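You operate a simulated robot arm through the tools that you are given. There is no shell and no other tool. Be economical: measure what you need, move in short steps, check, and stop when the job is done.

Carry out the task below with a simulated two-armed robot. There is one attempt and no reset: what you move stays moved.

Task
Creep the small drum's open seat up, fit the short block, park it.
Fine: block from the bench top, parked at the bottom; black switch on for the creep, off after the fit; lever braked, then grey switch off; other blocks stay.

Only the result counts: the job must be done as asked and must still hold three seconds after the hand-in. Knocking over, shifting, dropping, spilling or breaking anything else fails it.

Robot
Two 7-joint arms with two-finger grippers on one trunk, on a base that drives. Base frame: it is fixed to the floor where the robot stands at the start and does not move with it; the origin is under the middle of the robot, x ahead of it, y to its left, z up. Units: mm, rad, N and s.
The left shoulder is at the start at [21, 175, 1479], the right one opposite. With the tool pointing down near the work surface each hand reaches from about 100 to 740 mm from the robot's upright axis, wherever it stands, measured 20 degrees to its own side. Places, roughly: long maroon block (4x6x9 cm) [600, -700, 900]; medium maroon block (4x6x7 cm) [600, -800, 900]; short maroon block (4x6x4 cm) [600, -600, 900]; small drum [700, -100, 1100]; small drum black switch [500, -100, 900]; small drum grey switch [500, -200, 900]. Payload 2.94 kg a hand.
The tool frame of a hand sits at the grasp point between the pads (the TCP): z along the fingers, y along the line on which they close. The tips reach 30 mm beyond it. Largest opening 138 mm; the body of the gripper starts 109 mm behind the TCP.
Orientation is that of the tool frame in the base frame, as [roll, pitch, yaw] about the fixed x, y, z axes, in that order (R = Rz(yaw) Ry(pitch) Rx(roll)). With the fingers straight down and closing along the base's y, the tool's x points along the base's -x, its y along +y and its z along -z.

Tools
- The arms move only by the tool send_rows. It takes "left_rows", "right_rows" or both (then of equal length, played together; a hand with none holds still); each is text: rows parted by semicolons, each of 7 numbers parted by spaces: the shift along the tool's x, y, z in mm, then the turn, a rotation vector about the tool's x, y, z in degrees, then the opening, from 0 (shut) to 1 (fully open). In form: dx dy dz ax ay az claw; .... A call has 1 to 8 rows; each row shifts and turns the commanded pose from where the row before left it, along the tool's axes as they then stand. A row lasts 0.2 s, in which the tool goes at most 50 mm and 0.15 rad; a call with a longer step from one row to the next is refused whole, and so is a gripper value outside its range. Where a pose cannot be reached the arm comes as near as it can. A force on the tool above 40 N (or 10 N above the force at the start of the call, whichever is more), or a blocked arm, ends the call early, and 0.2 s more pass. The fingers move at their own pace and stop on an object; they squeeze with about 29 N. The grip force told is the motor's: it shows also when the fingers shut on nothing. Time passes only in rows, and 0.2 s behind the last, so rows that do not move let the fingers close. The reply holds the time, the measured pose of the TCP, the force on the tool along the base axes, the opening and the grip force, in the units named above and with some noise, with the torque about the TCP (base axes, N m) and any sound that the robot's microphone picked up.
- Cameras (640 x 400 px; columns grow to the right, rows downward): "scene" is now at [51.7, -30.8, 1951.6]; the picture's right is [-0.47, -0.88, 0.00], its down [-0.72, 0.38, -0.58] and it looks along [0.51, -0.27, -0.82] (base axes); focal length 286 px, centre (320, 200). "left" rides on the left gripper at [71, -19, -146] in its tool frame; the picture's right is [0.26, 0.96, 0.00], its down [-0.85, 0.23, -0.48] and it looks along [-0.46, 0.12, 0.88] (tool axes); focal length 280 px, centre (320, 200). "right" rides on the right gripper at [71, 19, -146] in its tool frame; the picture's right is [-0.26, 0.97, 0.00], its down [-0.85, -0.23, -0.48] and it looks along [-0.46, -0.12, 0.88] (tool axes); focal length 280 px, centre (320, 200). There is no depth. A picture from a camera that has moved, and an enlarged one, comes with that camera's place and axes in the base frame and with its lens. The place of the scene camera against the robot may be out by one fixed shift of up to 12 mm in any direction.
- grab_frame(camera): a new picture of that camera. The clock stands still meanwhile.
- slide_trunk(by): slides the trunk up (or, below 0, down) by that many mm; the arms and the scene camera ride with it, the base frame stays. It gives what a move gives, with no picture.
- drive_base(legs): drives the robot by 1 to 6 legs, each [ahead, turn to the left] in mm and rad, along the robot's own axes; the way and the turn of a leg run together, so that a leg with both is an arc; at most 1500 mm and 3.142 rad a leg. The arms and the cameras ride along, it lands a little off, and it stops where it bumps. It gives what a move gives.
- turn_head(pan, tilt): turns the head with the scene camera to pan (to the left, within 2.094 rad either way) and tilt (down, from -0.506 to 1.204), counted from straight ahead of the robot. It gives what a move gives.
- close_up(camera, box): a new picture of the part [left, top, right, bottom] of that camera's present view, enlarged. The clock stands still meanwhile.
- sign_off(): hands the job in; it is judged then, once.

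Go step by step. Nothing tells you exact positions but the pictures and the camera data: compare them with the known pose of the tool, close in by small moves and look again before you grip or let go. The budget is 120 turns and 100 pictures, counting those below and the enlarged ones. Unless the task says otherwise, let go and move clear before handing in.

The tools are called after "Request:" by a JSON object that holds its "name" and its "arguments". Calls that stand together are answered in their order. send_rows: Moves the arms, as the interface text tells. Its arguments: {"type":"object","properties":{"left_rows":{"type":"string"},"right_rows":{"type":"string"}},"required":[]} The other tools are called the same way: slide_trunk (by) slides the trunk up or down; drive_base (legs) drives the base; turn_head (pan, tilt) turns the head that bears the scene camera; grab_frame (camera) takes a picture; close_up (camera, box) takes an enlarged picture of a part of a camera's view; sign_off () hands the job in.

At the start:

```text
time_s: 0.0
left_position: [510.8, 6.5, 1505.9]
left_orientation: [-3.141, 0.0, -3.14]
left_contact_force: [0.4, -0.3, -0.6]
left_ft_torque: [0.02, 0.01, -0.01]
left_grip_width: 137.8
left_grasp_force: 0.0
right_position: [478.5, -342.9, 1449.2]
right_orientation: [-3.138, 0.0, -3.139]
right_contact_force: [0.0, 0.2, -0.3]
right_ft_torque: [-0.02, -0.01, 0.02]
right_grip_width: 137.8
right_grasp_force: 0.1
trunk travel left (down, up): [-650.0, 84.0]
robot x, y, heading: [0.4, -3.3, -0.001]
head pan, tilt: [-0.487, 0.955]
```

scene: 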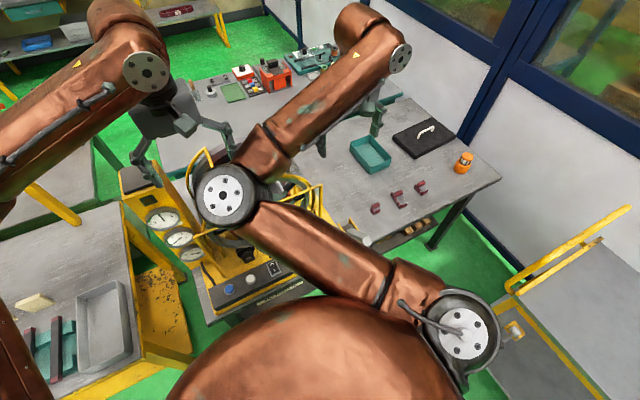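
right: 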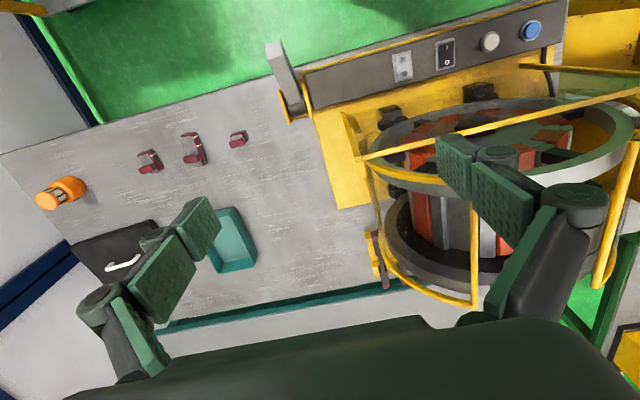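
left: 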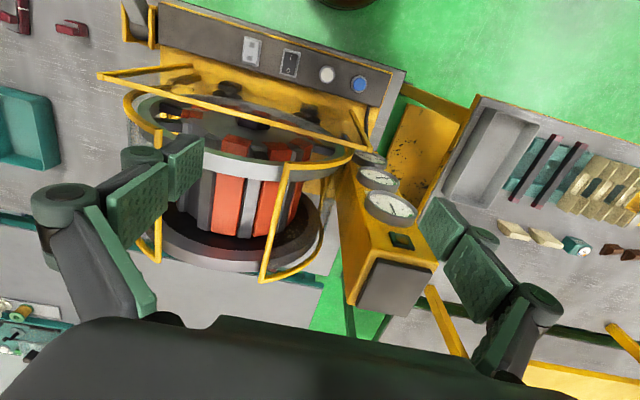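

I see a drum machine with a guard frame, a panel with switches, and three maroon blocks on the bench to the right. I'll take enlarged views of the panel and drum first.

Request:
{"name": "close_up", "arguments": {"camera": "right", "box": [260, 0, 640, 240]}}

Request:
{"name": "close_up", "arguments": {"camera": "left", "box": [80, 0, 440, 290]}}

Request:
{"name": "close_up", "arguments": {"camera": "right", "box": [300, 60, 640, 320]}}

```text
1.67 times, centred on (450, 120) of right
camera zoom: at [407.5, -325.6, 1594.7], right [0.26, 0.97, 0.0], down [0.85, -0.23, 0.48], along [0.46, -0.12, -0.88], focal length 467 px, centre (103, 333)
```

zoom: 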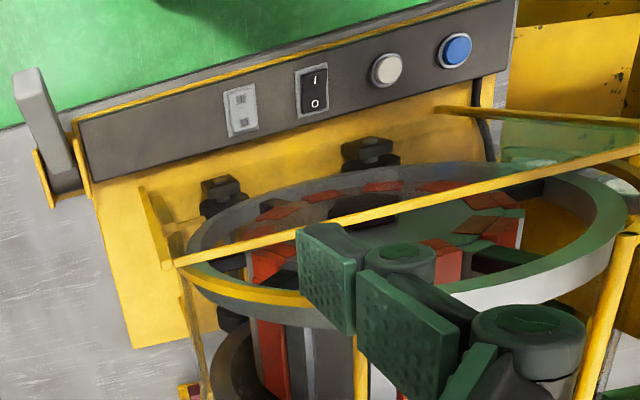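

```text
1.38 times, centred on (260, 145) of left
camera zoom: at [440.8, -12.7, 1652.0], right [-0.26, 0.96, 0.0], down [0.85, 0.23, 0.48], along [0.46, 0.12, -0.88], focal length 387 px, centre (403, 276)
```

zoom: 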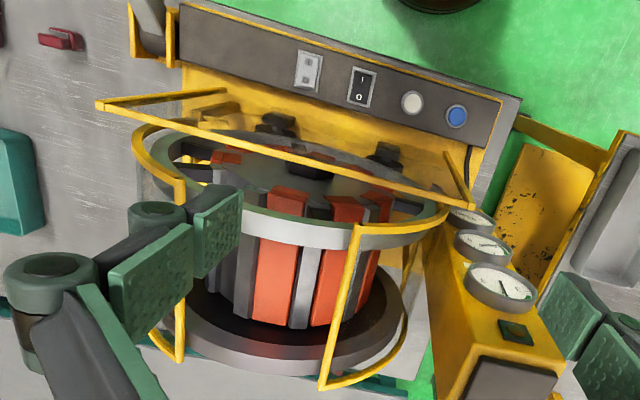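

```text
1.54 times, centred on (470, 190) of right
camera zoom: at [407.5, -325.6, 1594.7], right [0.26, 0.97, 0.0], down [0.85, -0.23, 0.48], along [0.46, -0.12, -0.88], focal length 431 px, centre (89, 215)
```

zoom: 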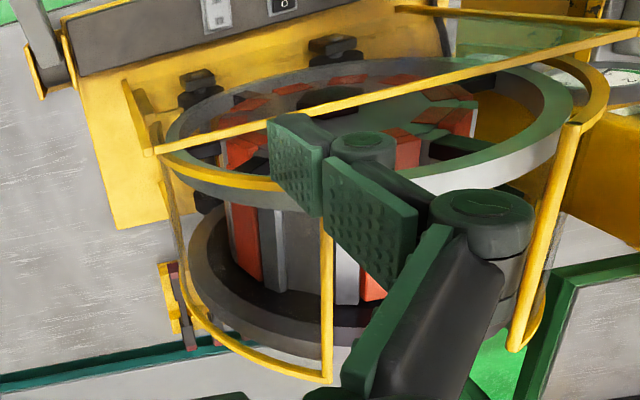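

The drum seems to lie with its axis pointing away from the robot, behind a housing carrying a lever, grey, black, white and blue controls. I'll move the arms aside to clear the scene camera view.

Request:
{"name": "send_rows", "arguments": {"left_rows": "30 40 0 0 0 0 1;30 40 0 0 0 0 1;30 40 0 0 0 0 1;30 40 0 0 0 0 1;30 40 0 0 0 0 1;30 40 0 0 0 0 1;30 40 0 0 0 0 1", "right_rows": "30 -40 0 0 0 0 1;30 -40 0 0 0 0 1;30 -40 0 0 0 0 1;30 -40 0 0 0 0 1;30 -40 0 0 0 0 1;30 -40 0 0 0 0 1;30 -40 0 0 0 0 1"}}

Request:
{"name": "turn_head", "arguments": {"pan": -0.25, "tilt": 0.9}}

Request:
{"name": "grab_frame", "arguments": {"camera": "scene"}}

```text
time_s: 1.6
left_position: [291.9, 284.8, 1507.5]
left_orientation: [-3.141, 0.003, -3.141]
left_contact_force: [-0.8, -0.5, 0.5]
left_ft_torque: [0.04, -0.12, 0.03]
left_grip_width: 138.0
left_grasp_force: 0.1
right_position: [263.6, -628.1, 1451.9]
right_orientation: [-3.14, 0.002, -3.14]
right_contact_force: [-0.9, -1.7, 0.3]
right_ft_torque: [0.05, -0.09, -0.05]
right_grip_width: 137.9
right_grasp_force: 0.1
trunk travel left (down, up): [-650.0, 84.0]
robot x, y, heading: [-0.5, -1.1, -0.004]
head pan, tilt: [-0.487, 0.955]
```

```text
time_s: 2.4
left_position: [298.4, 285.2, 1506.4]
left_orientation: [-3.141, -0.001, 3.141]
left_contact_force: [0.4, 0.7, 0.0]
left_ft_torque: [-0.01, 0.03, -0.02]
left_grip_width: 138.0
left_grasp_force: 0.1
right_position: [270.1, -625.5, 1451.7]
right_orientation: [-3.141, -0.001, -3.141]
right_contact_force: [0.3, 0.6, 0.5]
right_ft_torque: [0.03, 0.0, 0.02]
right_grip_width: 137.9
right_grasp_force: 0.0
trunk travel left (down, up): [-650.0, 84.0]
robot x, y, heading: [-1.8, -0.1, 0.004]
head pan, tilt: [-0.25, 0.901]
```

```text
93 pictures are left
camera scene: at [62.4, -15.4, 1955.5], right [-0.25, -0.97, 0.0], down [-0.76, 0.19, -0.62], along [0.6, -0.15, -0.78], focal length 286 px, centre (320, 200)
```

scene: 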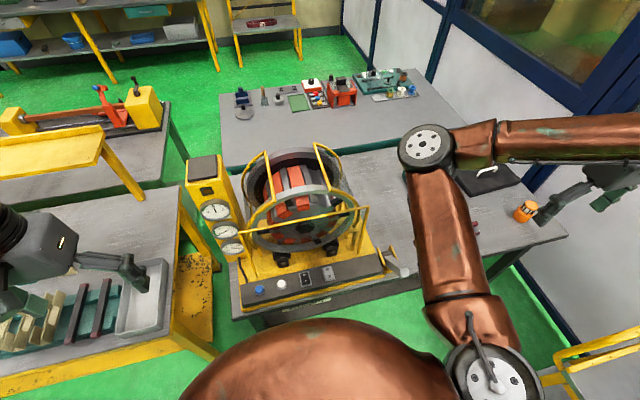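

Request:
{"name": "close_up", "arguments": {"camera": "scene", "box": [180, 130, 420, 320]}}

Request:
{"name": "grab_frame", "arguments": {"camera": "right"}}

```text
2.11 times, centred on (300, 225) of scene
camera zoom: at [62.4, -15.4, 1955.5], right [-0.25, -0.97, 0.0], down [-0.76, 0.19, -0.62], along [0.6, -0.15, -0.78], focal length 601 px, centre (362, 147)
```

zoom: 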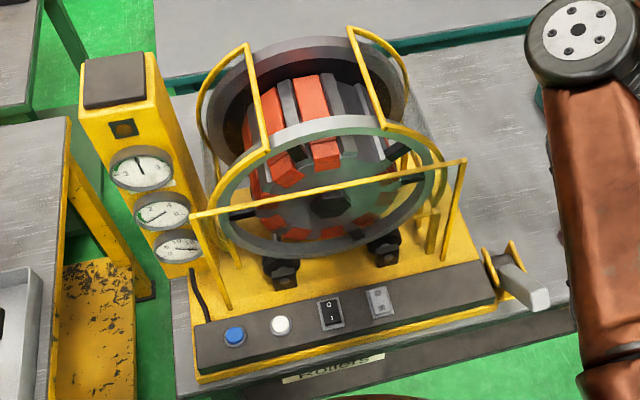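

```text
91 pictures are left
camera right: at [199.9, -607.7, 1596.1], right [0.26, 0.97, 0.0], down [0.85, -0.23, 0.48], along [0.46, -0.13, -0.88], focal length 280 px, centre (320, 200)
```

right: 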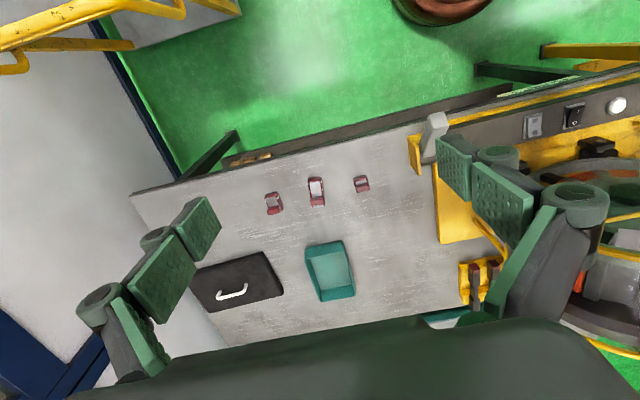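

The drum's axis points away from me, with orange fillings around the front; I'll zoom into the panel, drum, lever and gauges from the scene camera.

Request:
{"name": "close_up", "arguments": {"camera": "scene", "box": [245, 255, 350, 320]}}

Request:
{"name": "close_up", "arguments": {"camera": "scene", "box": [250, 140, 370, 270]}}

Request:
{"name": "close_up", "arguments": {"camera": "scene", "box": [330, 220, 420, 290]}}

Request:
{"name": "close_up", "arguments": {"camera": "scene", "box": [185, 170, 265, 270]}}

Request:
{"name": "close_up", "arguments": {"camera": "right", "box": [180, 130, 440, 310]}}

```text
6.10 times, centred on (298, 288) of scene
camera zoom: at [62.4, -15.4, 1955.5], right [-0.25, -0.97, 0.0], down [-0.76, 0.19, -0.62], along [0.6, -0.15, -0.78], focal length 1740 px, centre (457, -333)
```

zoom: 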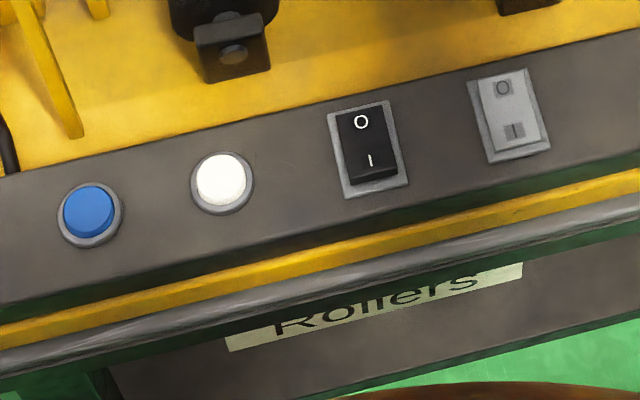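

```text
3.08 times, centred on (310, 205) of scene
camera zoom: at [62.4, -15.4, 1955.5], right [-0.25, -0.97, 0.0], down [-0.76, 0.19, -0.62], along [0.6, -0.15, -0.78], focal length 878 px, centre (351, 185)
```

zoom: 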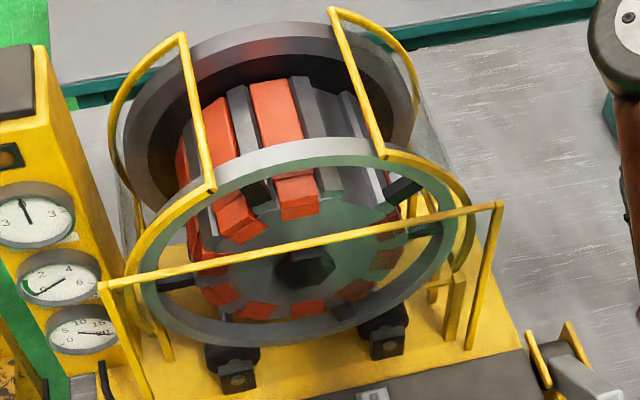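

```text
5.71 times, centred on (375, 255) of scene
camera zoom: at [62.4, -15.4, 1955.5], right [-0.25, -0.97, 0.0], down [-0.76, 0.19, -0.62], along [0.6, -0.15, -0.78], focal length 1632 px, centre (6, -114)
```

zoom: 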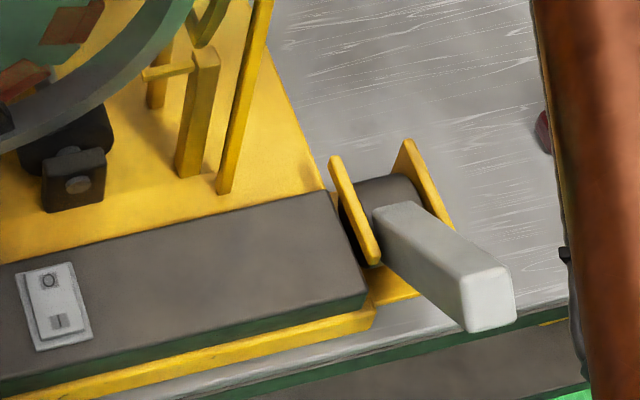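

```text
4.00 times, centred on (225, 220) of scene
camera zoom: at [62.4, -15.4, 1955.5], right [-0.25, -0.97, 0.0], down [-0.76, 0.19, -0.62], along [0.6, -0.15, -0.78], focal length 1142 px, centre (700, 120)
```

zoom: 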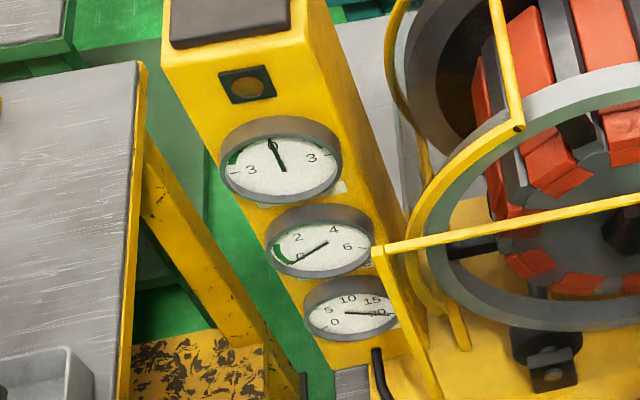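

```text
2.22 times, centred on (310, 220) of right
camera zoom: at [199.9, -607.7, 1596.1], right [0.26, 0.97, 0.0], down [0.85, -0.23, 0.48], along [0.46, -0.13, -0.88], focal length 623 px, centre (342, 156)
```

zoom: 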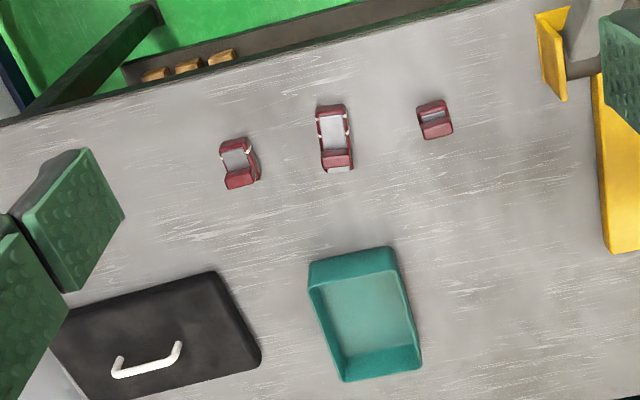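

The short block is the nearest of the three to the machine. I'll turn the right hand's camera towards the drum to see its right side and the seats.

Request:
{"name": "send_rows", "arguments": {"right_rows": "0 0 0 0 0 -8.5 1;0 0 0 0 0 -8.5 1;0 0 0 0 0 -8.5 1;0 0 0 0 0 -8.5 1;0 0 0 0 -8.5 0 1;0 0 0 0 -8.5 0 1;0 0 0 0 -8.5 0 1;0 0 0 0 -8.5 0 1"}}

Request:
{"name": "grab_frame", "arguments": {"camera": "right"}}

Request:
{"name": "close_up", "arguments": {"camera": "scene", "box": [295, 262, 340, 292]}}

```text
time_s: 4.2
left_position: [295.4, 283.9, 1507.1]
left_orientation: [3.141, 0.001, 3.141]
left_contact_force: [-0.6, 0.0, 0.5]
left_ft_torque: [0.04, -0.01, 0.03]
left_grip_width: 138.0
left_grasp_force: 0.2
right_position: [266.9, -623.5, 1449.5]
right_orientation: [-3.14, 0.596, -2.545]
right_contact_force: [0.6, 0.0, -0.6]
right_ft_torque: [0.08, -0.05, 0.03]
right_grip_width: 138.1
right_grasp_force: 0.1
trunk travel left (down, up): [-650.0, 84.0]
robot x, y, heading: [-1.9, -3.0, 0.008]
head pan, tilt: [-0.25, 0.901]
```

```text
85 pictures are left
camera right: at [140.3, -689.1, 1529.5], right [-0.36, 0.92, 0.15], down [0.49, 0.05, 0.87], along [0.79, 0.39, -0.47], focal length 280 px, centre (320, 200)
```

right: 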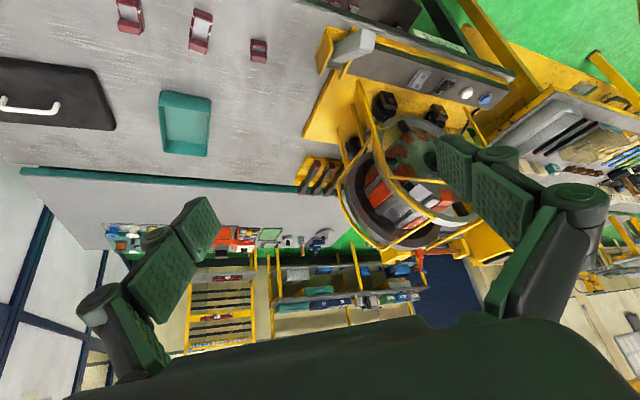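

```text
13.33 times, centred on (318, 277) of scene
camera zoom: at [57.8, -17.5, 1955.6], right [-0.25, -0.97, 0.0], down [-0.76, 0.19, -0.62], along [0.6, -0.15, -0.78], focal length 3807 px, centre (353, -827)
```

zoom: 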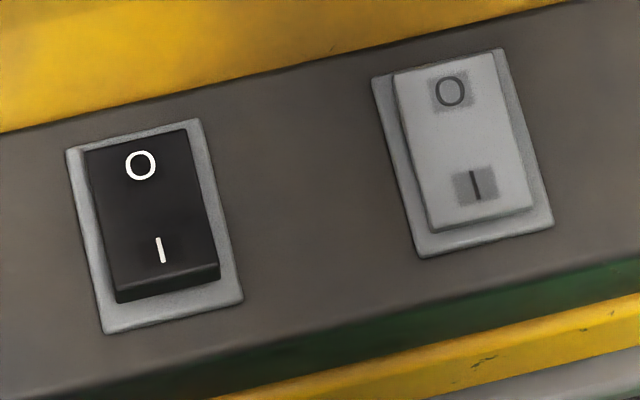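

Black switch reads off (I end raised) and grey reads on. I'll zoom on the drum from this side.

Request:
{"name": "close_up", "arguments": {"camera": "right", "box": [290, 20, 530, 270]}}

Request:
{"name": "close_up", "arguments": {"camera": "right", "box": [330, 100, 470, 250]}}

```text
1.60 times, centred on (410, 145) of right
camera zoom: at [140.3, -689.1, 1529.5], right [-0.36, 0.92, 0.15], down [0.49, 0.05, 0.87], along [0.79, 0.39, -0.47], focal length 449 px, centre (176, 288)
```

zoom: 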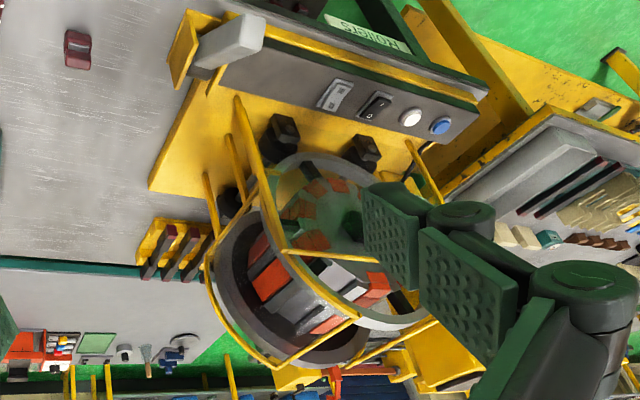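

```text
2.67 times, centred on (400, 175) of right
camera zoom: at [140.3, -689.1, 1529.5], right [-0.36, 0.92, 0.15], down [0.49, 0.05, 0.87], along [0.79, 0.39, -0.47], focal length 748 px, centre (107, 267)
```

zoom: 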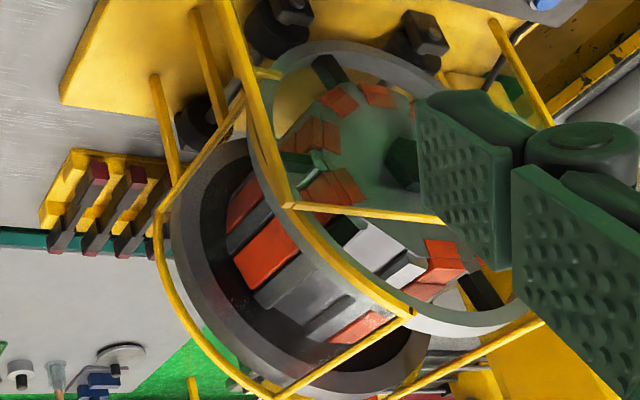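

I'll bring the right camera nearer to the drum's right side to find the open seat.

Request:
{"name": "send_rows", "arguments": {"right_rows": "-24.6 13.1 36.3 0 0 0 1;-24.6 13.1 36.3 0 0 0 1;-24.6 13.1 36.3 0 0 0 1;-24.6 13.1 36.3 0 0 0 1;-24.6 13.1 36.3 0 0 0 1;-24.6 13.1 36.3 0 0 0 1;-24.6 13.1 36.3 0 0 0 1"}}

Request:
{"name": "grab_frame", "arguments": {"camera": "right"}}

Request:
{"name": "grab_frame", "arguments": {"camera": "scene"}}

```text
time_s: 5.8
left_position: [298.7, 287.9, 1505.4]
left_orientation: [-3.14, -0.003, 3.141]
left_contact_force: [0.3, -0.1, 0.1]
left_ft_torque: [-0.09, 0.02, 0.02]
left_grip_width: 138.0
left_grasp_force: 0.0
right_position: [453.4, -386.8, 1332.9]
right_orientation: [-3.139, 0.592, -2.547]
right_contact_force: [0.2, 0.0, -0.6]
right_ft_torque: [-0.02, 0.02, 0.01]
right_grip_width: 137.8
right_grasp_force: 0.1
trunk travel left (down, up): [-650.0, 84.0]
robot x, y, heading: [-0.3, 1.4, -0.002]
head pan, tilt: [-0.25, 0.901]
```

```text
81 pictures are left
camera right: at [326.7, -450.2, 1415.0], right [-0.36, 0.92, 0.14], down [0.49, 0.06, 0.87], along [0.79, 0.38, -0.47], focal length 280 px, centre (320, 200)
```

right: 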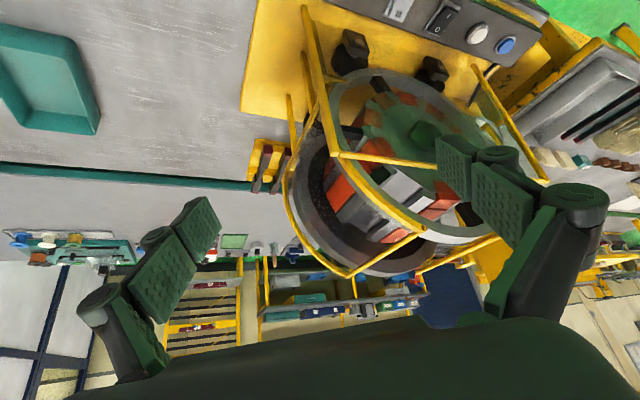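

```text
80 pictures are left
camera scene: at [61.5, -12.1, 1955.5], right [-0.25, -0.97, 0.0], down [-0.76, 0.19, -0.62], along [0.6, -0.15, -0.78], focal length 286 px, centre (320, 200)
```

scene: 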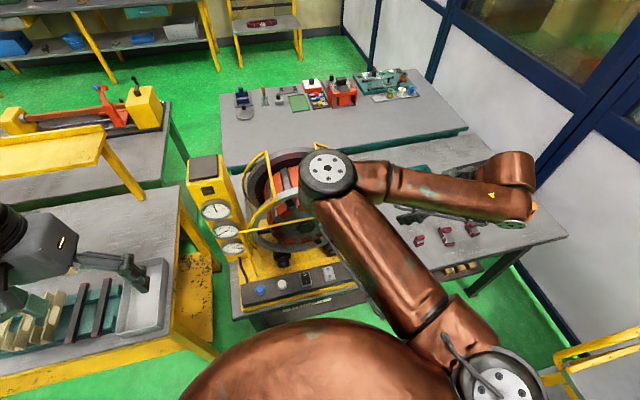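

I'll zoom in on this view of the drum.

Request:
{"name": "close_up", "arguments": {"camera": "right", "box": [270, 60, 530, 290]}}

Request:
{"name": "close_up", "arguments": {"camera": "right", "box": [310, 70, 450, 210]}}

```text
1.74 times, centred on (400, 175) of right
camera zoom: at [326.7, -450.2, 1415.0], right [-0.36, 0.92, 0.14], down [0.49, 0.06, 0.87], along [0.79, 0.38, -0.47], focal length 488 px, centre (181, 244)
```

zoom: 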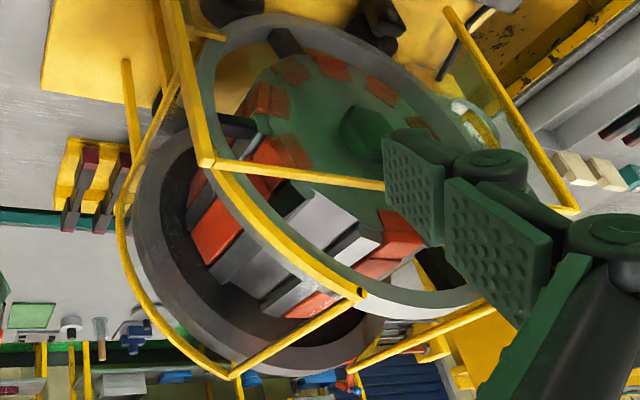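

```text
2.86 times, centred on (380, 140) of right
camera zoom: at [326.7, -450.2, 1415.0], right [-0.36, 0.92, 0.14], down [0.49, 0.06, 0.87], along [0.79, 0.38, -0.47], focal length 801 px, centre (149, 371)
```

zoom: 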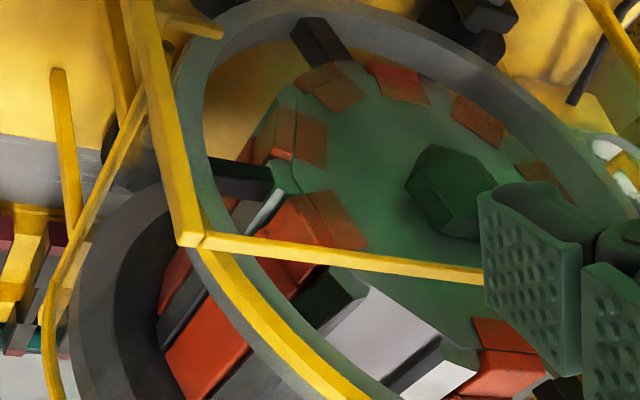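

There is a seat without an orange block just right of the top of the rotor. Next I'll bring the left hand over the black switch (estimated near [490, -68, 920]).

Request:
{"name": "send_rows", "arguments": {"left_rows": "-20 -42 0 0 0 0 0;-20 -42 0 0 0 0 0;-20 -42 0 0 0 0 0;-20 -42 0 0 0 0 0;-20 -42 0 0 0 0 0;-20 -42 10 0 0 0 0;-20 -42 20 0 0 0 0;-20 -42 20 0 0 0 0"}}

Request:
{"name": "send_rows", "arguments": {"left_rows": "0 0 45 0 0 0 0;0 0 45 0 0 0 0;0 0 45 0 0 0 0;0 0 45 0 0 0 0;0 0 45 0 0 0 0;0 0 45 0 0 0 0;0 0 45 0 0 0 0;0 0 20 0 0 0 0"}}

Request:
{"name": "grab_frame", "arguments": {"camera": "left"}}

Request:
{"name": "grab_frame", "arguments": {"camera": "right"}}

```text
refused: row 7 steps farther than a row can; nothing moved
```

```text
time_s: 7.6
left_position: [340.9, 306.4, 1371.4]
left_orientation: [-3.14, -0.002, -3.141]
left_contact_force: [-0.5, 0.4, 0.1]
left_ft_torque: [-0.02, 0.0, 0.01]
left_grip_width: 0.3
left_grasp_force: 23.2
left hand out of reach, approached as far as the arm can: row 2, 3, 4, 5, 6, 7, 8
right_position: [452.5, -386.9, 1334.3]
right_orientation: [-3.141, 0.592, -2.546]
right_contact_force: [-0.9, 0.1, -0.3]
right_ft_torque: [0.0, 0.0, -0.04]
right_grip_width: 137.9
right_grasp_force: 0.1
trunk travel left (down, up): [-650.0, 84.0]
robot x, y, heading: [1.8, -2.8, -0.001]
head pan, tilt: [-0.25, 0.901]
```

```text
77 pictures are left
camera left: at [272.2, 286.7, 1516.6], right [-0.26, 0.97, 0.0], down [0.85, 0.23, 0.47], along [0.46, 0.12, -0.88], focal length 280 px, centre (320, 200)
```

left: 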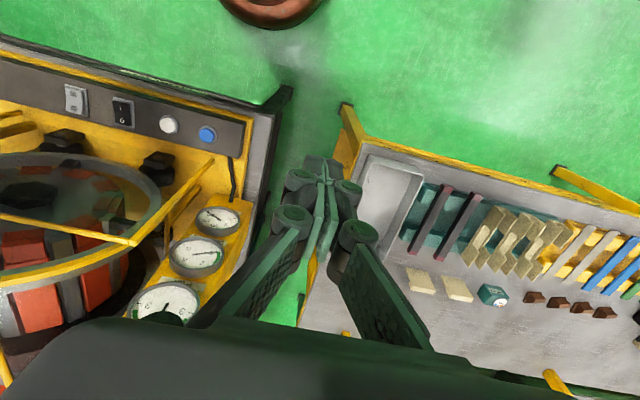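

```text
76 pictures are left
camera right: at [325.8, -452.0, 1414.9], right [-0.36, 0.92, 0.14], down [0.49, 0.06, 0.87], along [0.79, 0.39, -0.47], focal length 280 px, centre (320, 200)
```

right: 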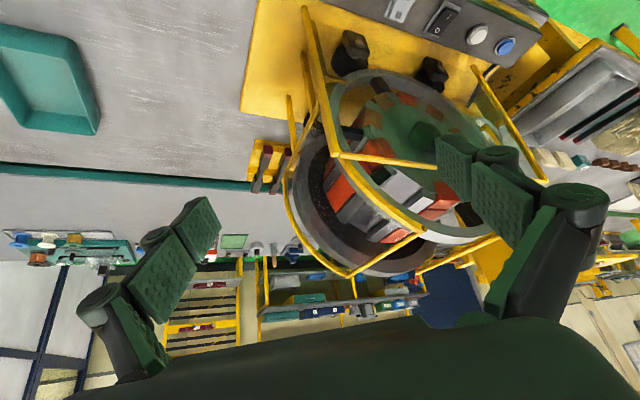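

The left hand couldn't go straight down from there; I'll go sideways first and check the reply's measured pose.

Request:
{"name": "send_rows", "arguments": {"left_rows": "-20 -42 0 0 0 0 0;-20 -42 0 0 0 0 0;-20 -42 0 0 0 0 0;-20 -42 0 0 0 0 0;-20 -42 0 0 0 0 0;-15 -42 0 0 0 0 0;-15 -42 0 0 0 0 0;-15 -42 0 0 0 0 0"}}

```text
time_s: 9.5
left_position: [486.4, -29.7, 1369.9]
left_orientation: [3.136, -0.001, 3.133]
left_contact_force: [-0.3, 2.8, 0.3]
left_ft_torque: [-0.6, -0.05, -0.36]
left_grip_width: 0.1
left_grasp_force: 28.5
right_position: [451.8, -391.5, 1333.8]
right_orientation: [-3.142, 0.593, -2.554]
right_contact_force: [0.1, 0.4, -0.2]
right_ft_torque: [-0.01, 0.0, 0.01]
right_grip_width: 138.0
right_grasp_force: 0.2
trunk travel left (down, up): [-650.0, 84.0]
robot x, y, heading: [-0.7, -0.6, -0.001]
head pan, tilt: [-0.25, 0.901]
stopped in row 8 (left hand): the force on the tool passed its limit at 47 N (the readings are from after the stop); the commanded pose is now the measured one
```

Something was touched in the last row, most likely the two arms. I'll look.

Request:
{"name": "grab_frame", "arguments": {"camera": "scene"}}

Request:
{"name": "grab_frame", "arguments": {"camera": "left"}}

```text
75 pictures are left
camera scene: at [60.7, -16.3, 1955.5], right [-0.25, -0.97, 0.0], down [-0.76, 0.19, -0.62], along [0.6, -0.15, -0.78], focal length 286 px, centre (320, 200)
```

scene: 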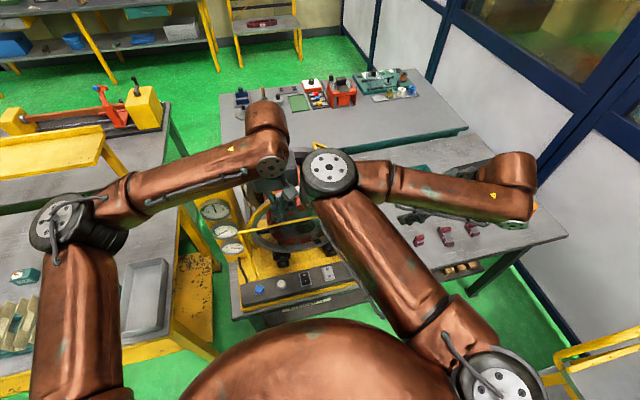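

```text
74 pictures are left
camera left: at [417.6, -48.6, 1514.9], right [-0.25, 0.97, 0.01], down [0.85, 0.22, 0.48], along [0.46, 0.13, -0.88], focal length 280 px, centre (320, 200)
```

left: 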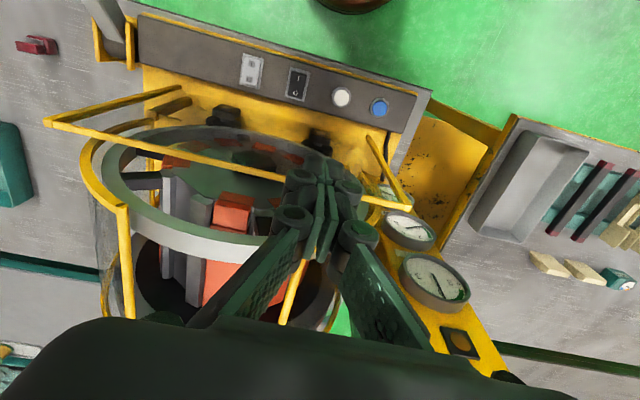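

The left gripper met the right arm's elbow. I'll withdraw the right arm to its side and keep the left here.

Request:
{"name": "send_rows", "arguments": {"left_rows": "0 30 0 0 0 0 0;0 0 0 0 0 0 0;0 0 0 0 0 0 0;0 0 0 0 0 0 0;0 0 0 0 0 0 0;0 0 0 0 0 0 0;0 0 0 0 0 0 0", "right_rows": "24.6 -13.1 -36.3 0 0 0 1;24.6 -13.1 -36.3 0 0 0 1;24.6 -13.1 -36.3 0 0 0 1;24.6 -13.1 -36.3 0 0 0 1;24.6 -13.1 -36.3 0 0 0 1;24.6 -13.1 -36.3 0 0 0 1;24.6 -13.1 -36.3 0 0 0 1"}}

Request:
{"name": "send_rows", "arguments": {"right_rows": "0 0 0 0 8.5 0 1;0 0 0 0 8.5 0 1;0 0 0 0 8.5 0 1;0 0 0 0 8.5 0 1;0 0 0 0 0 8.5 1;0 0 0 0 0 8.5 1;0 0 0 0 0 8.5 1;0 0 0 0 0 8.5 1"}}

Request:
{"name": "close_up", "arguments": {"camera": "left", "box": [70, 90, 330, 330]}}

Request:
{"name": "close_up", "arguments": {"camera": "scene", "box": [180, 130, 420, 320]}}

```text
time_s: 11.1
left_position: [486.7, -0.6, 1370.5]
left_orientation: [3.138, 0.002, 3.134]
left_contact_force: [-1.2, -0.4, -0.2]
left_ft_torque: [0.02, 0.0, 0.0]
left_grip_width: 0.0
left_grasp_force: 28.4
right_position: [263.7, -626.2, 1447.5]
right_orientation: [3.14, 0.595, -2.554]
right_contact_force: [-1.5, 0.0, 0.2]
right_ft_torque: [0.02, -0.04, 0.03]
right_grip_width: 138.2
right_grasp_force: 0.0
trunk travel left (down, up): [-650.0, 84.0]
robot x, y, heading: [-2.7, -0.3, -0.001]
head pan, tilt: [-0.25, 0.901]
```

```text
time_s: 12.9
left_position: [487.2, -0.7, 1370.0]
left_orientation: [3.135, 0.0, 3.136]
left_contact_force: [-0.3, 0.0, 0.9]
left_ft_torque: [0.04, -0.05, 0.01]
left_grip_width: 0.0
left_grasp_force: 28.9
right_position: [266.6, -626.5, 1445.4]
right_orientation: [3.141, 0.0, 3.136]
right_contact_force: [-0.5, -1.1, -0.3]
right_ft_torque: [0.01, -0.03, -0.01]
right_grip_width: 138.2
right_grasp_force: 0.0
trunk travel left (down, up): [-650.0, 84.0]
robot x, y, heading: [1.5, -1.0, -0.001]
head pan, tilt: [-0.25, 0.901]
```

```text
1.67 times, centred on (200, 210) of left
camera zoom: at [417.0, -20.2, 1516.2], right [-0.25, 0.97, 0.01], down [0.85, 0.22, 0.48], along [0.46, 0.13, -0.88], focal length 467 px, centre (520, 183)
```

zoom: 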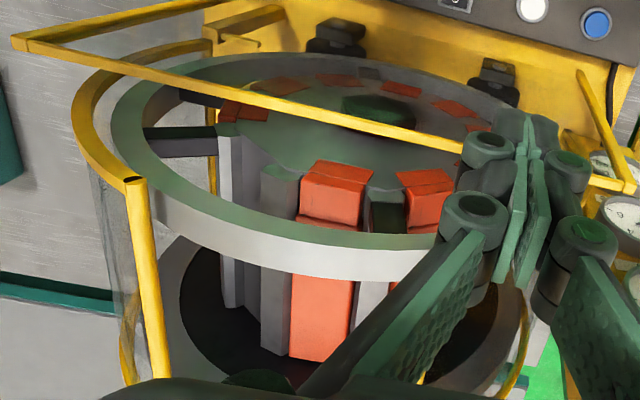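

```text
2.11 times, centred on (300, 225) of scene
camera zoom: at [60.2, -17.2, 1955.5], right [-0.25, -0.97, 0.0], down [-0.76, 0.19, -0.62], along [0.6, -0.15, -0.78], focal length 601 px, centre (362, 147)
```

zoom: 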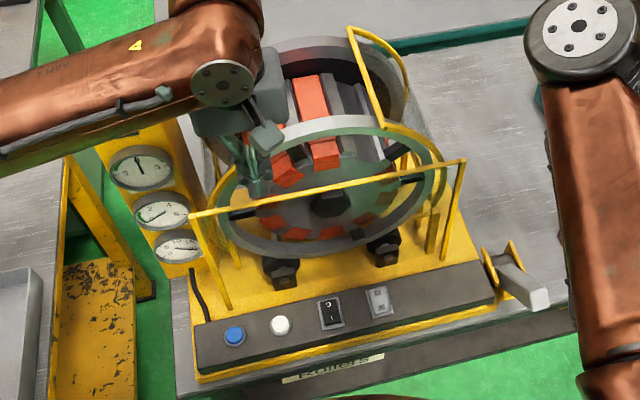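

Right arm is clear. I'll tilt the left fingers forward 24°, then lower the trunk so the panel is in reach; guard bar is at about x 558, z 1214, so I stay on the robot side.

Request:
{"name": "send_rows", "arguments": {"left_rows": "15 -30 0 0 0 0 0;15 -30 0 0 0 0 0;0 0 0 0 -8 0 0;0 0 0 0 -8 0 0;0 0 0 0 -8 0 0"}}

Request:
{"name": "slide_trunk", "arguments": {"by": -280}}

Request:
{"name": "grab_frame", "arguments": {"camera": "left"}}

Request:
{"name": "grab_frame", "arguments": {"camera": "scene"}}

```text
time_s: 14.1
left_position: [457.3, -60.2, 1368.5]
left_orientation: [3.135, 0.419, 3.132]
left_contact_force: [0.1, 0.7, 0.7]
left_ft_torque: [0.0, 0.04, 0.02]
left_grip_width: 0.0
left_grasp_force: 28.6
right_position: [266.4, -626.7, 1448.0]
right_orientation: [-3.141, 0.0, 3.137]
right_contact_force: [-1.0, -0.1, -0.2]
right_ft_torque: [0.01, 0.0, 0.0]
right_grip_width: 137.8
right_grasp_force: 0.0
trunk travel left (down, up): [-650.0, 84.0]
robot x, y, heading: [0.7, 0.5, 0.002]
head pan, tilt: [-0.25, 0.901]
```

```text
time_s: 16.9
left_position: [455.6, -57.9, 1090.1]
left_orientation: [3.136, 0.418, 3.133]
left_contact_force: [0.5, 0.3, 0.1]
left_ft_torque: [0.0, 0.0, 0.02]
left_grip_width: 0.0
left_grasp_force: 28.5
right_position: [265.6, -627.0, 1167.5]
right_orientation: [-3.14, 0.0, 3.137]
right_contact_force: [-0.1, 0.5, 0.2]
right_ft_torque: [-0.03, 0.02, 0.0]
right_grip_width: 137.8
right_grasp_force: 0.1
trunk travel left (down, up): [-370.0, 364.0]
robot x, y, heading: [-0.2, 1.8, -0.002]
head pan, tilt: [-0.25, 0.901]
```

```text
71 pictures are left
camera left: at [333.7, -77.6, 1193.9], right [-0.23, 0.97, -0.1], down [0.58, 0.22, 0.78], along [0.78, 0.12, -0.62], focal length 280 px, centre (320, 200)
```

left: 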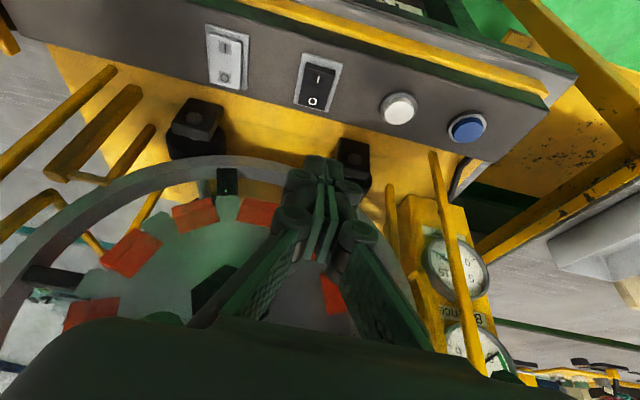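

```text
70 pictures are left
camera scene: at [116.1, -16.0, 1675.8], right [-0.25, -0.97, 0.0], down [-0.76, 0.19, -0.62], along [0.6, -0.15, -0.78], focal length 286 px, centre (320, 200)
```

scene: 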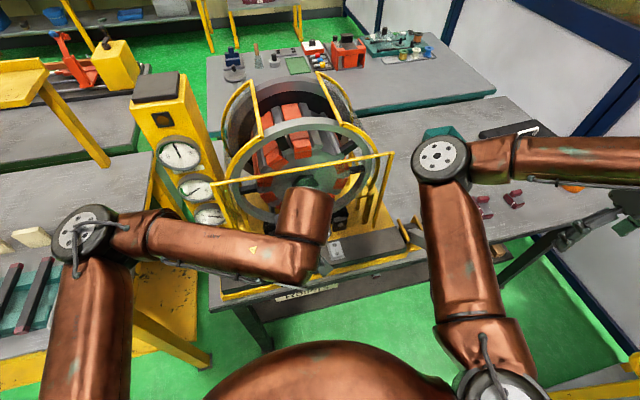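

Next I'll lower the left hand 80 mm and use the two views to triangulate the black switch.

Request:
{"name": "send_rows", "arguments": {"left_rows": "16.3 -6 36.5 0 0 0 0;16.3 -7 36.5 0 0 0 0"}}

Request:
{"name": "grab_frame", "arguments": {"camera": "left"}}

```text
time_s: 17.5
left_position: [456.0, -69.4, 1008.2]
left_orientation: [3.138, 0.419, 3.131]
left_contact_force: [0.4, 0.2, 0.2]
left_ft_torque: [0.01, 0.03, 0.03]
left_grip_width: 0.0
left_grasp_force: 28.7
right_position: [266.4, -625.6, 1167.2]
right_orientation: [-3.141, 0.0, 3.136]
right_contact_force: [0.3, 0.2, 0.1]
right_ft_torque: [0.0, 0.02, 0.0]
right_grip_width: 138.1
right_grasp_force: 0.1
trunk travel left (down, up): [-370.0, 364.0]
robot x, y, heading: [-2.0, -0.5, -0.003]
head pan, tilt: [-0.25, 0.901]
```

```text
69 pictures are left
camera left: at [334.0, -89.0, 1112.8], right [-0.23, 0.97, -0.1], down [0.58, 0.22, 0.78], along [0.78, 0.12, -0.62], focal length 280 px, centre (320, 200)
```

left: 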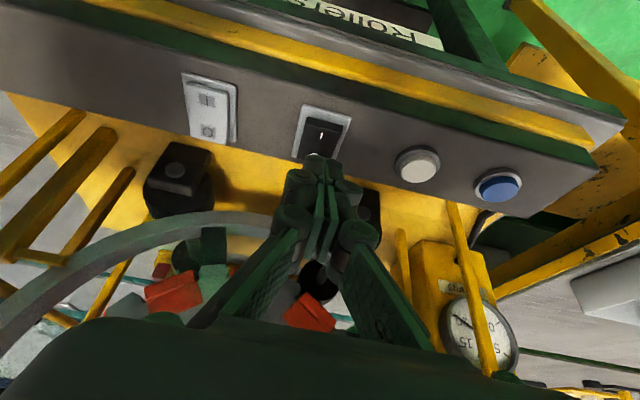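

The I end is at about [473, -73, 940]. I'll move the closed fingertips over it and press down in small steps.

Request:
{"name": "send_rows", "arguments": {"left_rows": "0.3 -3 32.7 0 0 0 0;1.6 0 3.7 0 0 0 0;1.6 0 3.7 0 0 0 0;1.6 0 3.7 0 0 0 0"}}

Request:
{"name": "grab_frame", "arguments": {"camera": "left"}}

```text
time_s: 18.5
left_position: [469.5, -73.1, 967.8]
left_orientation: [3.138, 0.419, 3.132]
left_contact_force: [0.2, 0.2, 0.6]
left_ft_torque: [0.02, -0.02, 0.02]
left_grip_width: 0.0
left_grasp_force: 28.6
right_position: [266.5, -627.4, 1167.6]
right_orientation: [-3.142, -0.001, 3.137]
right_contact_force: [0.2, -1.0, 0.8]
right_ft_torque: [0.01, -0.01, 0.01]
right_grip_width: 138.0
right_grasp_force: 0.0
trunk travel left (down, up): [-370.0, 364.0]
robot x, y, heading: [2.6, -1.0, 0.001]
head pan, tilt: [-0.25, 0.901]
```

```text
68 pictures are left
camera left: at [346.7, -92.8, 1071.6], right [-0.23, 0.97, -0.1], down [0.58, 0.22, 0.78], along [0.78, 0.12, -0.62], focal length 280 px, centre (320, 200)
```

left: 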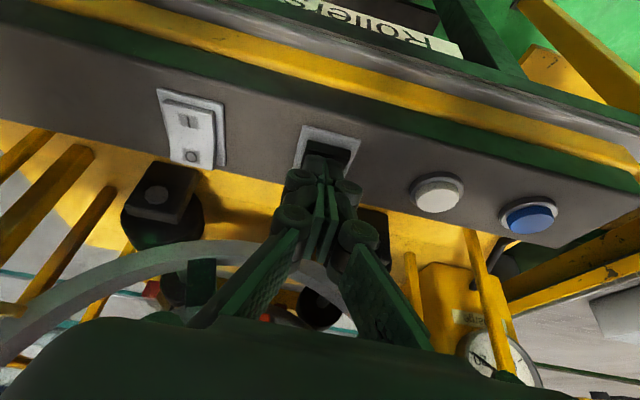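

No contact yet; continuing down in small steps.

Request:
{"name": "send_rows", "arguments": {"left_rows": "1.6 0 3.7 0 0 0 0;1.6 0 3.7 0 0 0 0;1.6 0 3.7 0 0 0 0"}}

Request:
{"name": "close_up", "arguments": {"camera": "left", "box": [260, 90, 400, 220]}}

```text
time_s: 19.4
left_position: [470.3, -75.1, 962.0]
left_orientation: [-3.14, 0.432, 3.134]
left_contact_force: [-10.0, 6.8, 19.2]
left_ft_torque: [0.18, 0.29, -0.14]
left_grip_width: 5.9
left_grasp_force: 28.2
right_position: [265.5, -625.2, 1168.3]
right_orientation: [3.141, -0.001, 3.138]
right_contact_force: [0.9, 0.4, 0.1]
right_ft_torque: [-0.01, 0.04, 0.02]
right_grip_width: 137.6
right_grasp_force: 0.1
trunk travel left (down, up): [-370.0, 364.0]
robot x, y, heading: [0.2, -1.8, 0.0]
head pan, tilt: [-0.25, 0.901]
stopped in row 3 (left hand): the force on the tool passed its limit at 42 N (the readings are from after the stop); the commanded pose is now the measured one
```

```text
3.08 times, centred on (330, 155) of left
camera zoom: at [345.7, -92.2, 1064.9], right [-0.23, 0.97, -0.11], down [0.57, 0.23, 0.79], along [0.79, 0.12, -0.61], focal length 863 px, centre (289, 338)
```

zoom: 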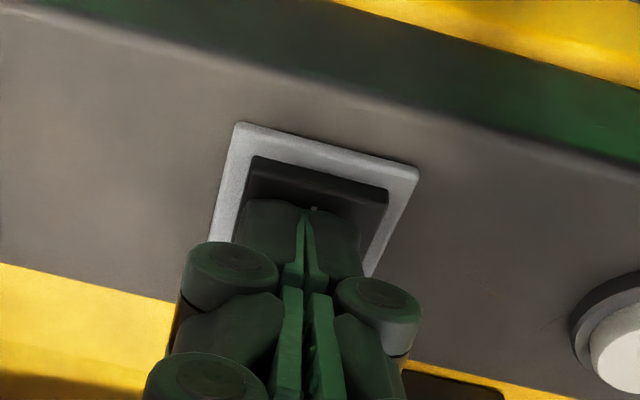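

Force limit hit. I'll back up and check the rocker.

Request:
{"name": "send_rows", "arguments": {"left_rows": "-4 0 -30 0 0 0 0;10 0 -30 0 0 0 0"}}

Request:
{"name": "close_up", "arguments": {"camera": "left", "box": [140, 50, 420, 220]}}

```text
time_s: 20.1
left_position: [440.6, -73.9, 1012.1]
left_orientation: [-3.141, 0.429, 3.136]
left_contact_force: [0.2, -0.2, 0.2]
left_ft_torque: [-0.05, 0.0, -0.01]
left_grip_width: 0.0
left_grasp_force: 28.4
right_position: [264.9, -626.9, 1167.9]
right_orientation: [-3.141, -0.001, 3.137]
right_contact_force: [-0.2, 0.1, -0.5]
right_ft_torque: [-0.02, 0.03, 0.02]
right_grip_width: 138.3
right_grasp_force: 0.0
trunk travel left (down, up): [-370.0, 364.0]
robot x, y, heading: [-2.3, 2.3, -0.001]
head pan, tilt: [-0.25, 0.901]
```

```text
2.29 times, centred on (280, 135) of left
camera zoom: at [316.9, -93.5, 1115.3], right [-0.23, 0.97, -0.11], down [0.58, 0.23, 0.78], along [0.78, 0.12, -0.61], focal length 641 px, centre (411, 349)
```

zoom: 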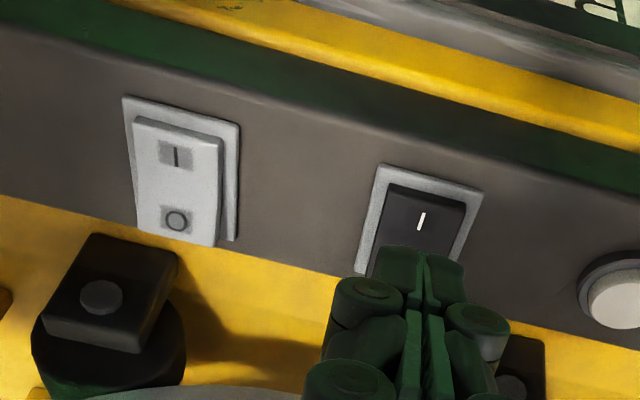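

The black rocker hasn't flipped; I pressed too near its middle. The panel face is tilted square to my tool, so I'll press again about 10 mm nearer the I edge.

Request:
{"name": "send_rows", "arguments": {"left_rows": "4 2 30 0 0 0 0;0 0 22 0 0 0 0;0 0 4 0 0 0 0;0 0 4 0 0 0 0;0 0 4 0 0 0 0;0 0 4 0 0 0 0"}}

Request:
{"name": "close_up", "arguments": {"camera": "left", "box": [200, 50, 480, 220]}}

```text
time_s: 21.2
left_position: [460.3, -71.9, 959.6]
left_orientation: [-3.133, 0.436, 3.131]
left_contact_force: [-17.2, 8.4, 22.9]
left_ft_torque: [0.3, 0.38, -0.11]
left_grip_width: 6.2
left_grasp_force: 28.9
right_position: [264.2, -624.7, 1168.3]
right_orientation: [-3.142, 0.004, 3.138]
right_contact_force: [-0.4, 0.3, -0.7]
right_ft_torque: [-0.01, 0.08, 0.0]
right_grip_width: 138.1
right_grasp_force: 0.0
trunk travel left (down, up): [-370.0, 364.0]
robot x, y, heading: [-1.7, -0.3, 0.001]
head pan, tilt: [-0.25, 0.901]
stopped in row 5 (left hand): the force on the tool passed its limit at 44 N (the readings are from after the stop); the commanded pose is now the measured one
```

```text
2.29 times, centred on (340, 135) of left
camera zoom: at [335.8, -89.7, 1061.8], right [-0.22, 0.97, -0.12], down [0.57, 0.23, 0.79], along [0.79, 0.11, -0.6], focal length 641 px, centre (274, 349)
```

zoom: 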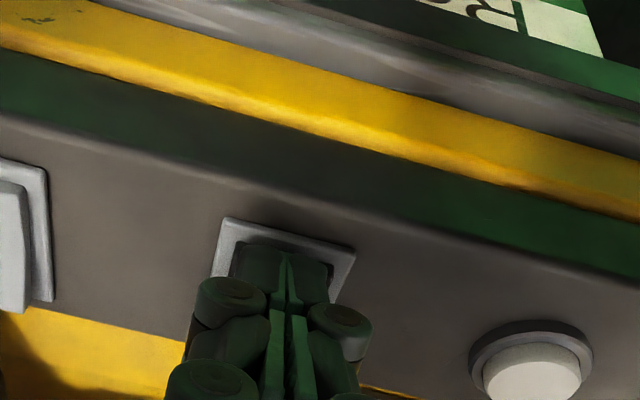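

Now the tip sits on the I end. Backing off to check.

Request:
{"name": "send_rows", "arguments": {"left_rows": "0 0 -35 0 0 0 0;15 0 -30 0 0 0 0"}}

Request:
{"name": "close_up", "arguments": {"camera": "left", "box": [140, 50, 420, 220]}}

Request:
{"name": "close_up", "arguments": {"camera": "scene", "box": [120, 60, 420, 300]}}

```text
time_s: 21.8
left_position: [423.7, -71.0, 1010.4]
left_orientation: [-3.137, 0.433, 3.134]
left_contact_force: [0.7, 0.2, -0.5]
left_ft_torque: [0.01, -0.03, -0.02]
left_grip_width: 0.0
left_grasp_force: 28.2
right_position: [265.0, -626.2, 1168.7]
right_orientation: [3.141, -0.001, 3.136]
right_contact_force: [-0.5, 0.2, 0.8]
right_ft_torque: [0.07, -0.06, 0.02]
right_grip_width: 137.9
right_grasp_force: 0.1
trunk travel left (down, up): [-370.0, 364.0]
robot x, y, heading: [-0.1, -1.6, 0.001]
head pan, tilt: [-0.25, 0.901]
```

```text
2.29 times, centred on (280, 135) of left
camera zoom: at [298.2, -88.9, 1112.1], right [-0.23, 0.97, -0.11], down [0.57, 0.23, 0.79], along [0.79, 0.11, -0.61], focal length 641 px, centre (411, 349)
```

zoom: 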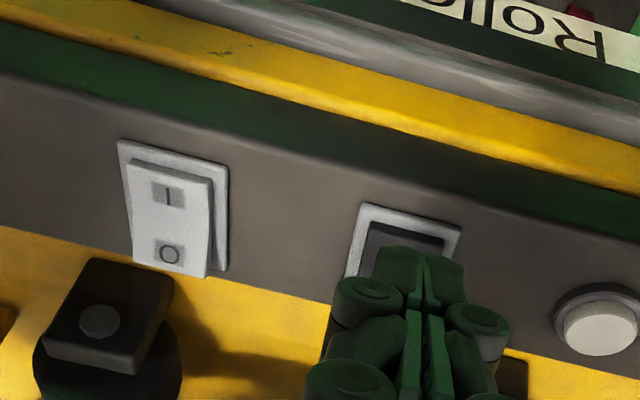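

```text
1.67 times, centred on (270, 180) of scene
camera zoom: at [115.5, -15.7, 1675.7], right [-0.25, -0.97, 0.0], down [-0.76, 0.19, -0.62], along [0.6, -0.15, -0.78], focal length 476 px, centre (403, 233)
```

zoom: 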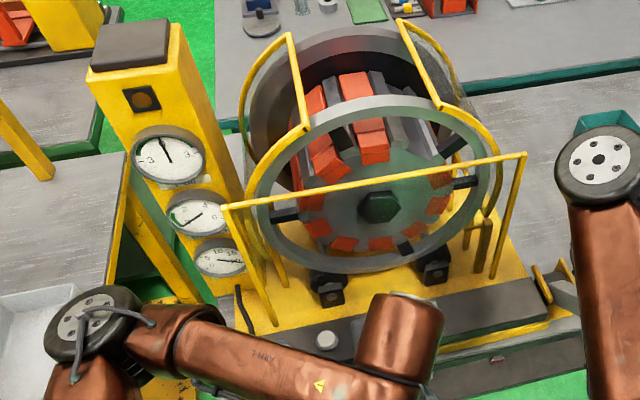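

Black now reads on. Let me read the gauge labels and look for any button labels before pressing one.

Request:
{"name": "close_up", "arguments": {"camera": "scene", "box": [130, 100, 240, 235]}}

Request:
{"name": "close_up", "arguments": {"camera": "left", "box": [360, 60, 600, 260]}}

```text
2.96 times, centred on (185, 168) of scene
camera zoom: at [115.5, -15.7, 1675.7], right [-0.25, -0.97, 0.0], down [-0.76, 0.19, -0.62], along [0.6, -0.15, -0.78], focal length 846 px, centre (720, 296)
```

zoom: 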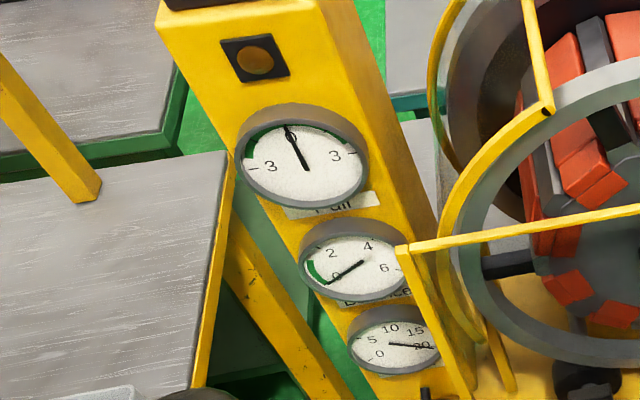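

```text
2.00 times, centred on (480, 160) of left
camera zoom: at [298.2, -88.9, 1112.1], right [-0.23, 0.97, -0.11], down [0.57, 0.23, 0.79], along [0.79, 0.11, -0.61], focal length 561 px, centre (0, 280)
```

zoom: 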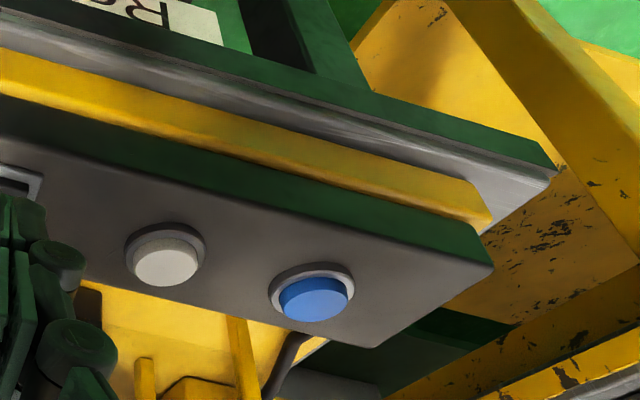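

Gauges read "Pull" and "Balance". I'll press the white button gently (estimated [483, 14, 935]) while holding it, to see whether the drum creeps.

Request:
{"name": "send_rows", "arguments": {"left_rows": "-16.5 42 18.7 0 0 0 0;-16.5 42.5 18.7 0 0 0 0;0 0 5 0 0 0 0;0 0 5 0 0 0 0;0 0 5 0 0 0 0;0 0 3 0 0 0 0"}}

Request:
{"name": "close_up", "arguments": {"camera": "scene", "box": [120, 60, 420, 300]}}

Request:
{"name": "close_up", "arguments": {"camera": "left", "box": [200, 50, 480, 220]}}

```text
time_s: 23.2
left_position: [478.4, 10.2, 972.5]
left_orientation: [-3.136, 0.432, 3.133]
left_contact_force: [-0.8, -0.8, 0.4]
left_ft_torque: [0.0, 0.01, -0.01]
left_grip_width: 0.1
left_grasp_force: 27.8
right_position: [265.9, -625.3, 1168.5]
right_orientation: [3.141, 0.0, 3.135]
right_contact_force: [-0.2, 0.1, 0.2]
right_ft_torque: [-0.01, 0.0, 0.04]
right_grip_width: 138.2
right_grasp_force: 0.1
trunk travel left (down, up): [-370.0, 364.0]
robot x, y, heading: [-0.3, -2.0, -0.004]
head pan, tilt: [-0.25, 0.901]
```

```text
1.67 times, centred on (270, 180) of scene
camera zoom: at [116.4, -15.4, 1675.7], right [-0.25, -0.97, 0.0], down [-0.76, 0.19, -0.62], along [0.6, -0.15, -0.78], focal length 476 px, centre (403, 233)
```

zoom: 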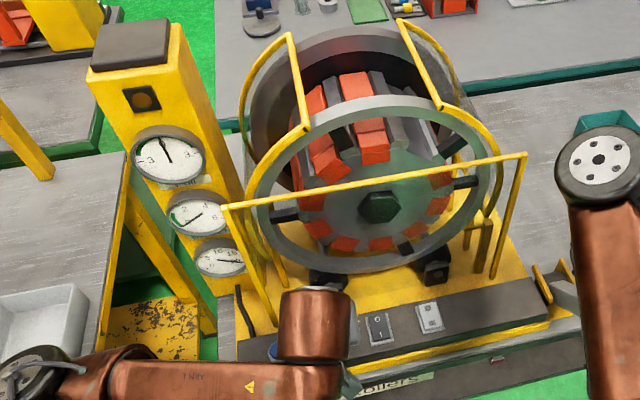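

```text
2.29 times, centred on (340, 135) of left
camera zoom: at [352.7, -5.9, 1075.0], right [-0.23, 0.97, -0.12], down [0.57, 0.23, 0.79], along [0.79, 0.11, -0.61], focal length 641 px, centre (274, 349)
```

zoom: 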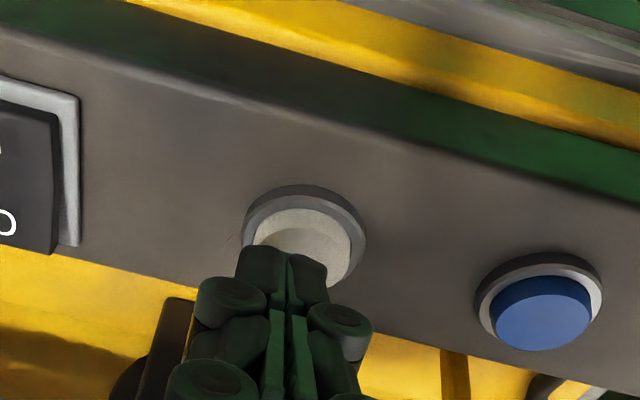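

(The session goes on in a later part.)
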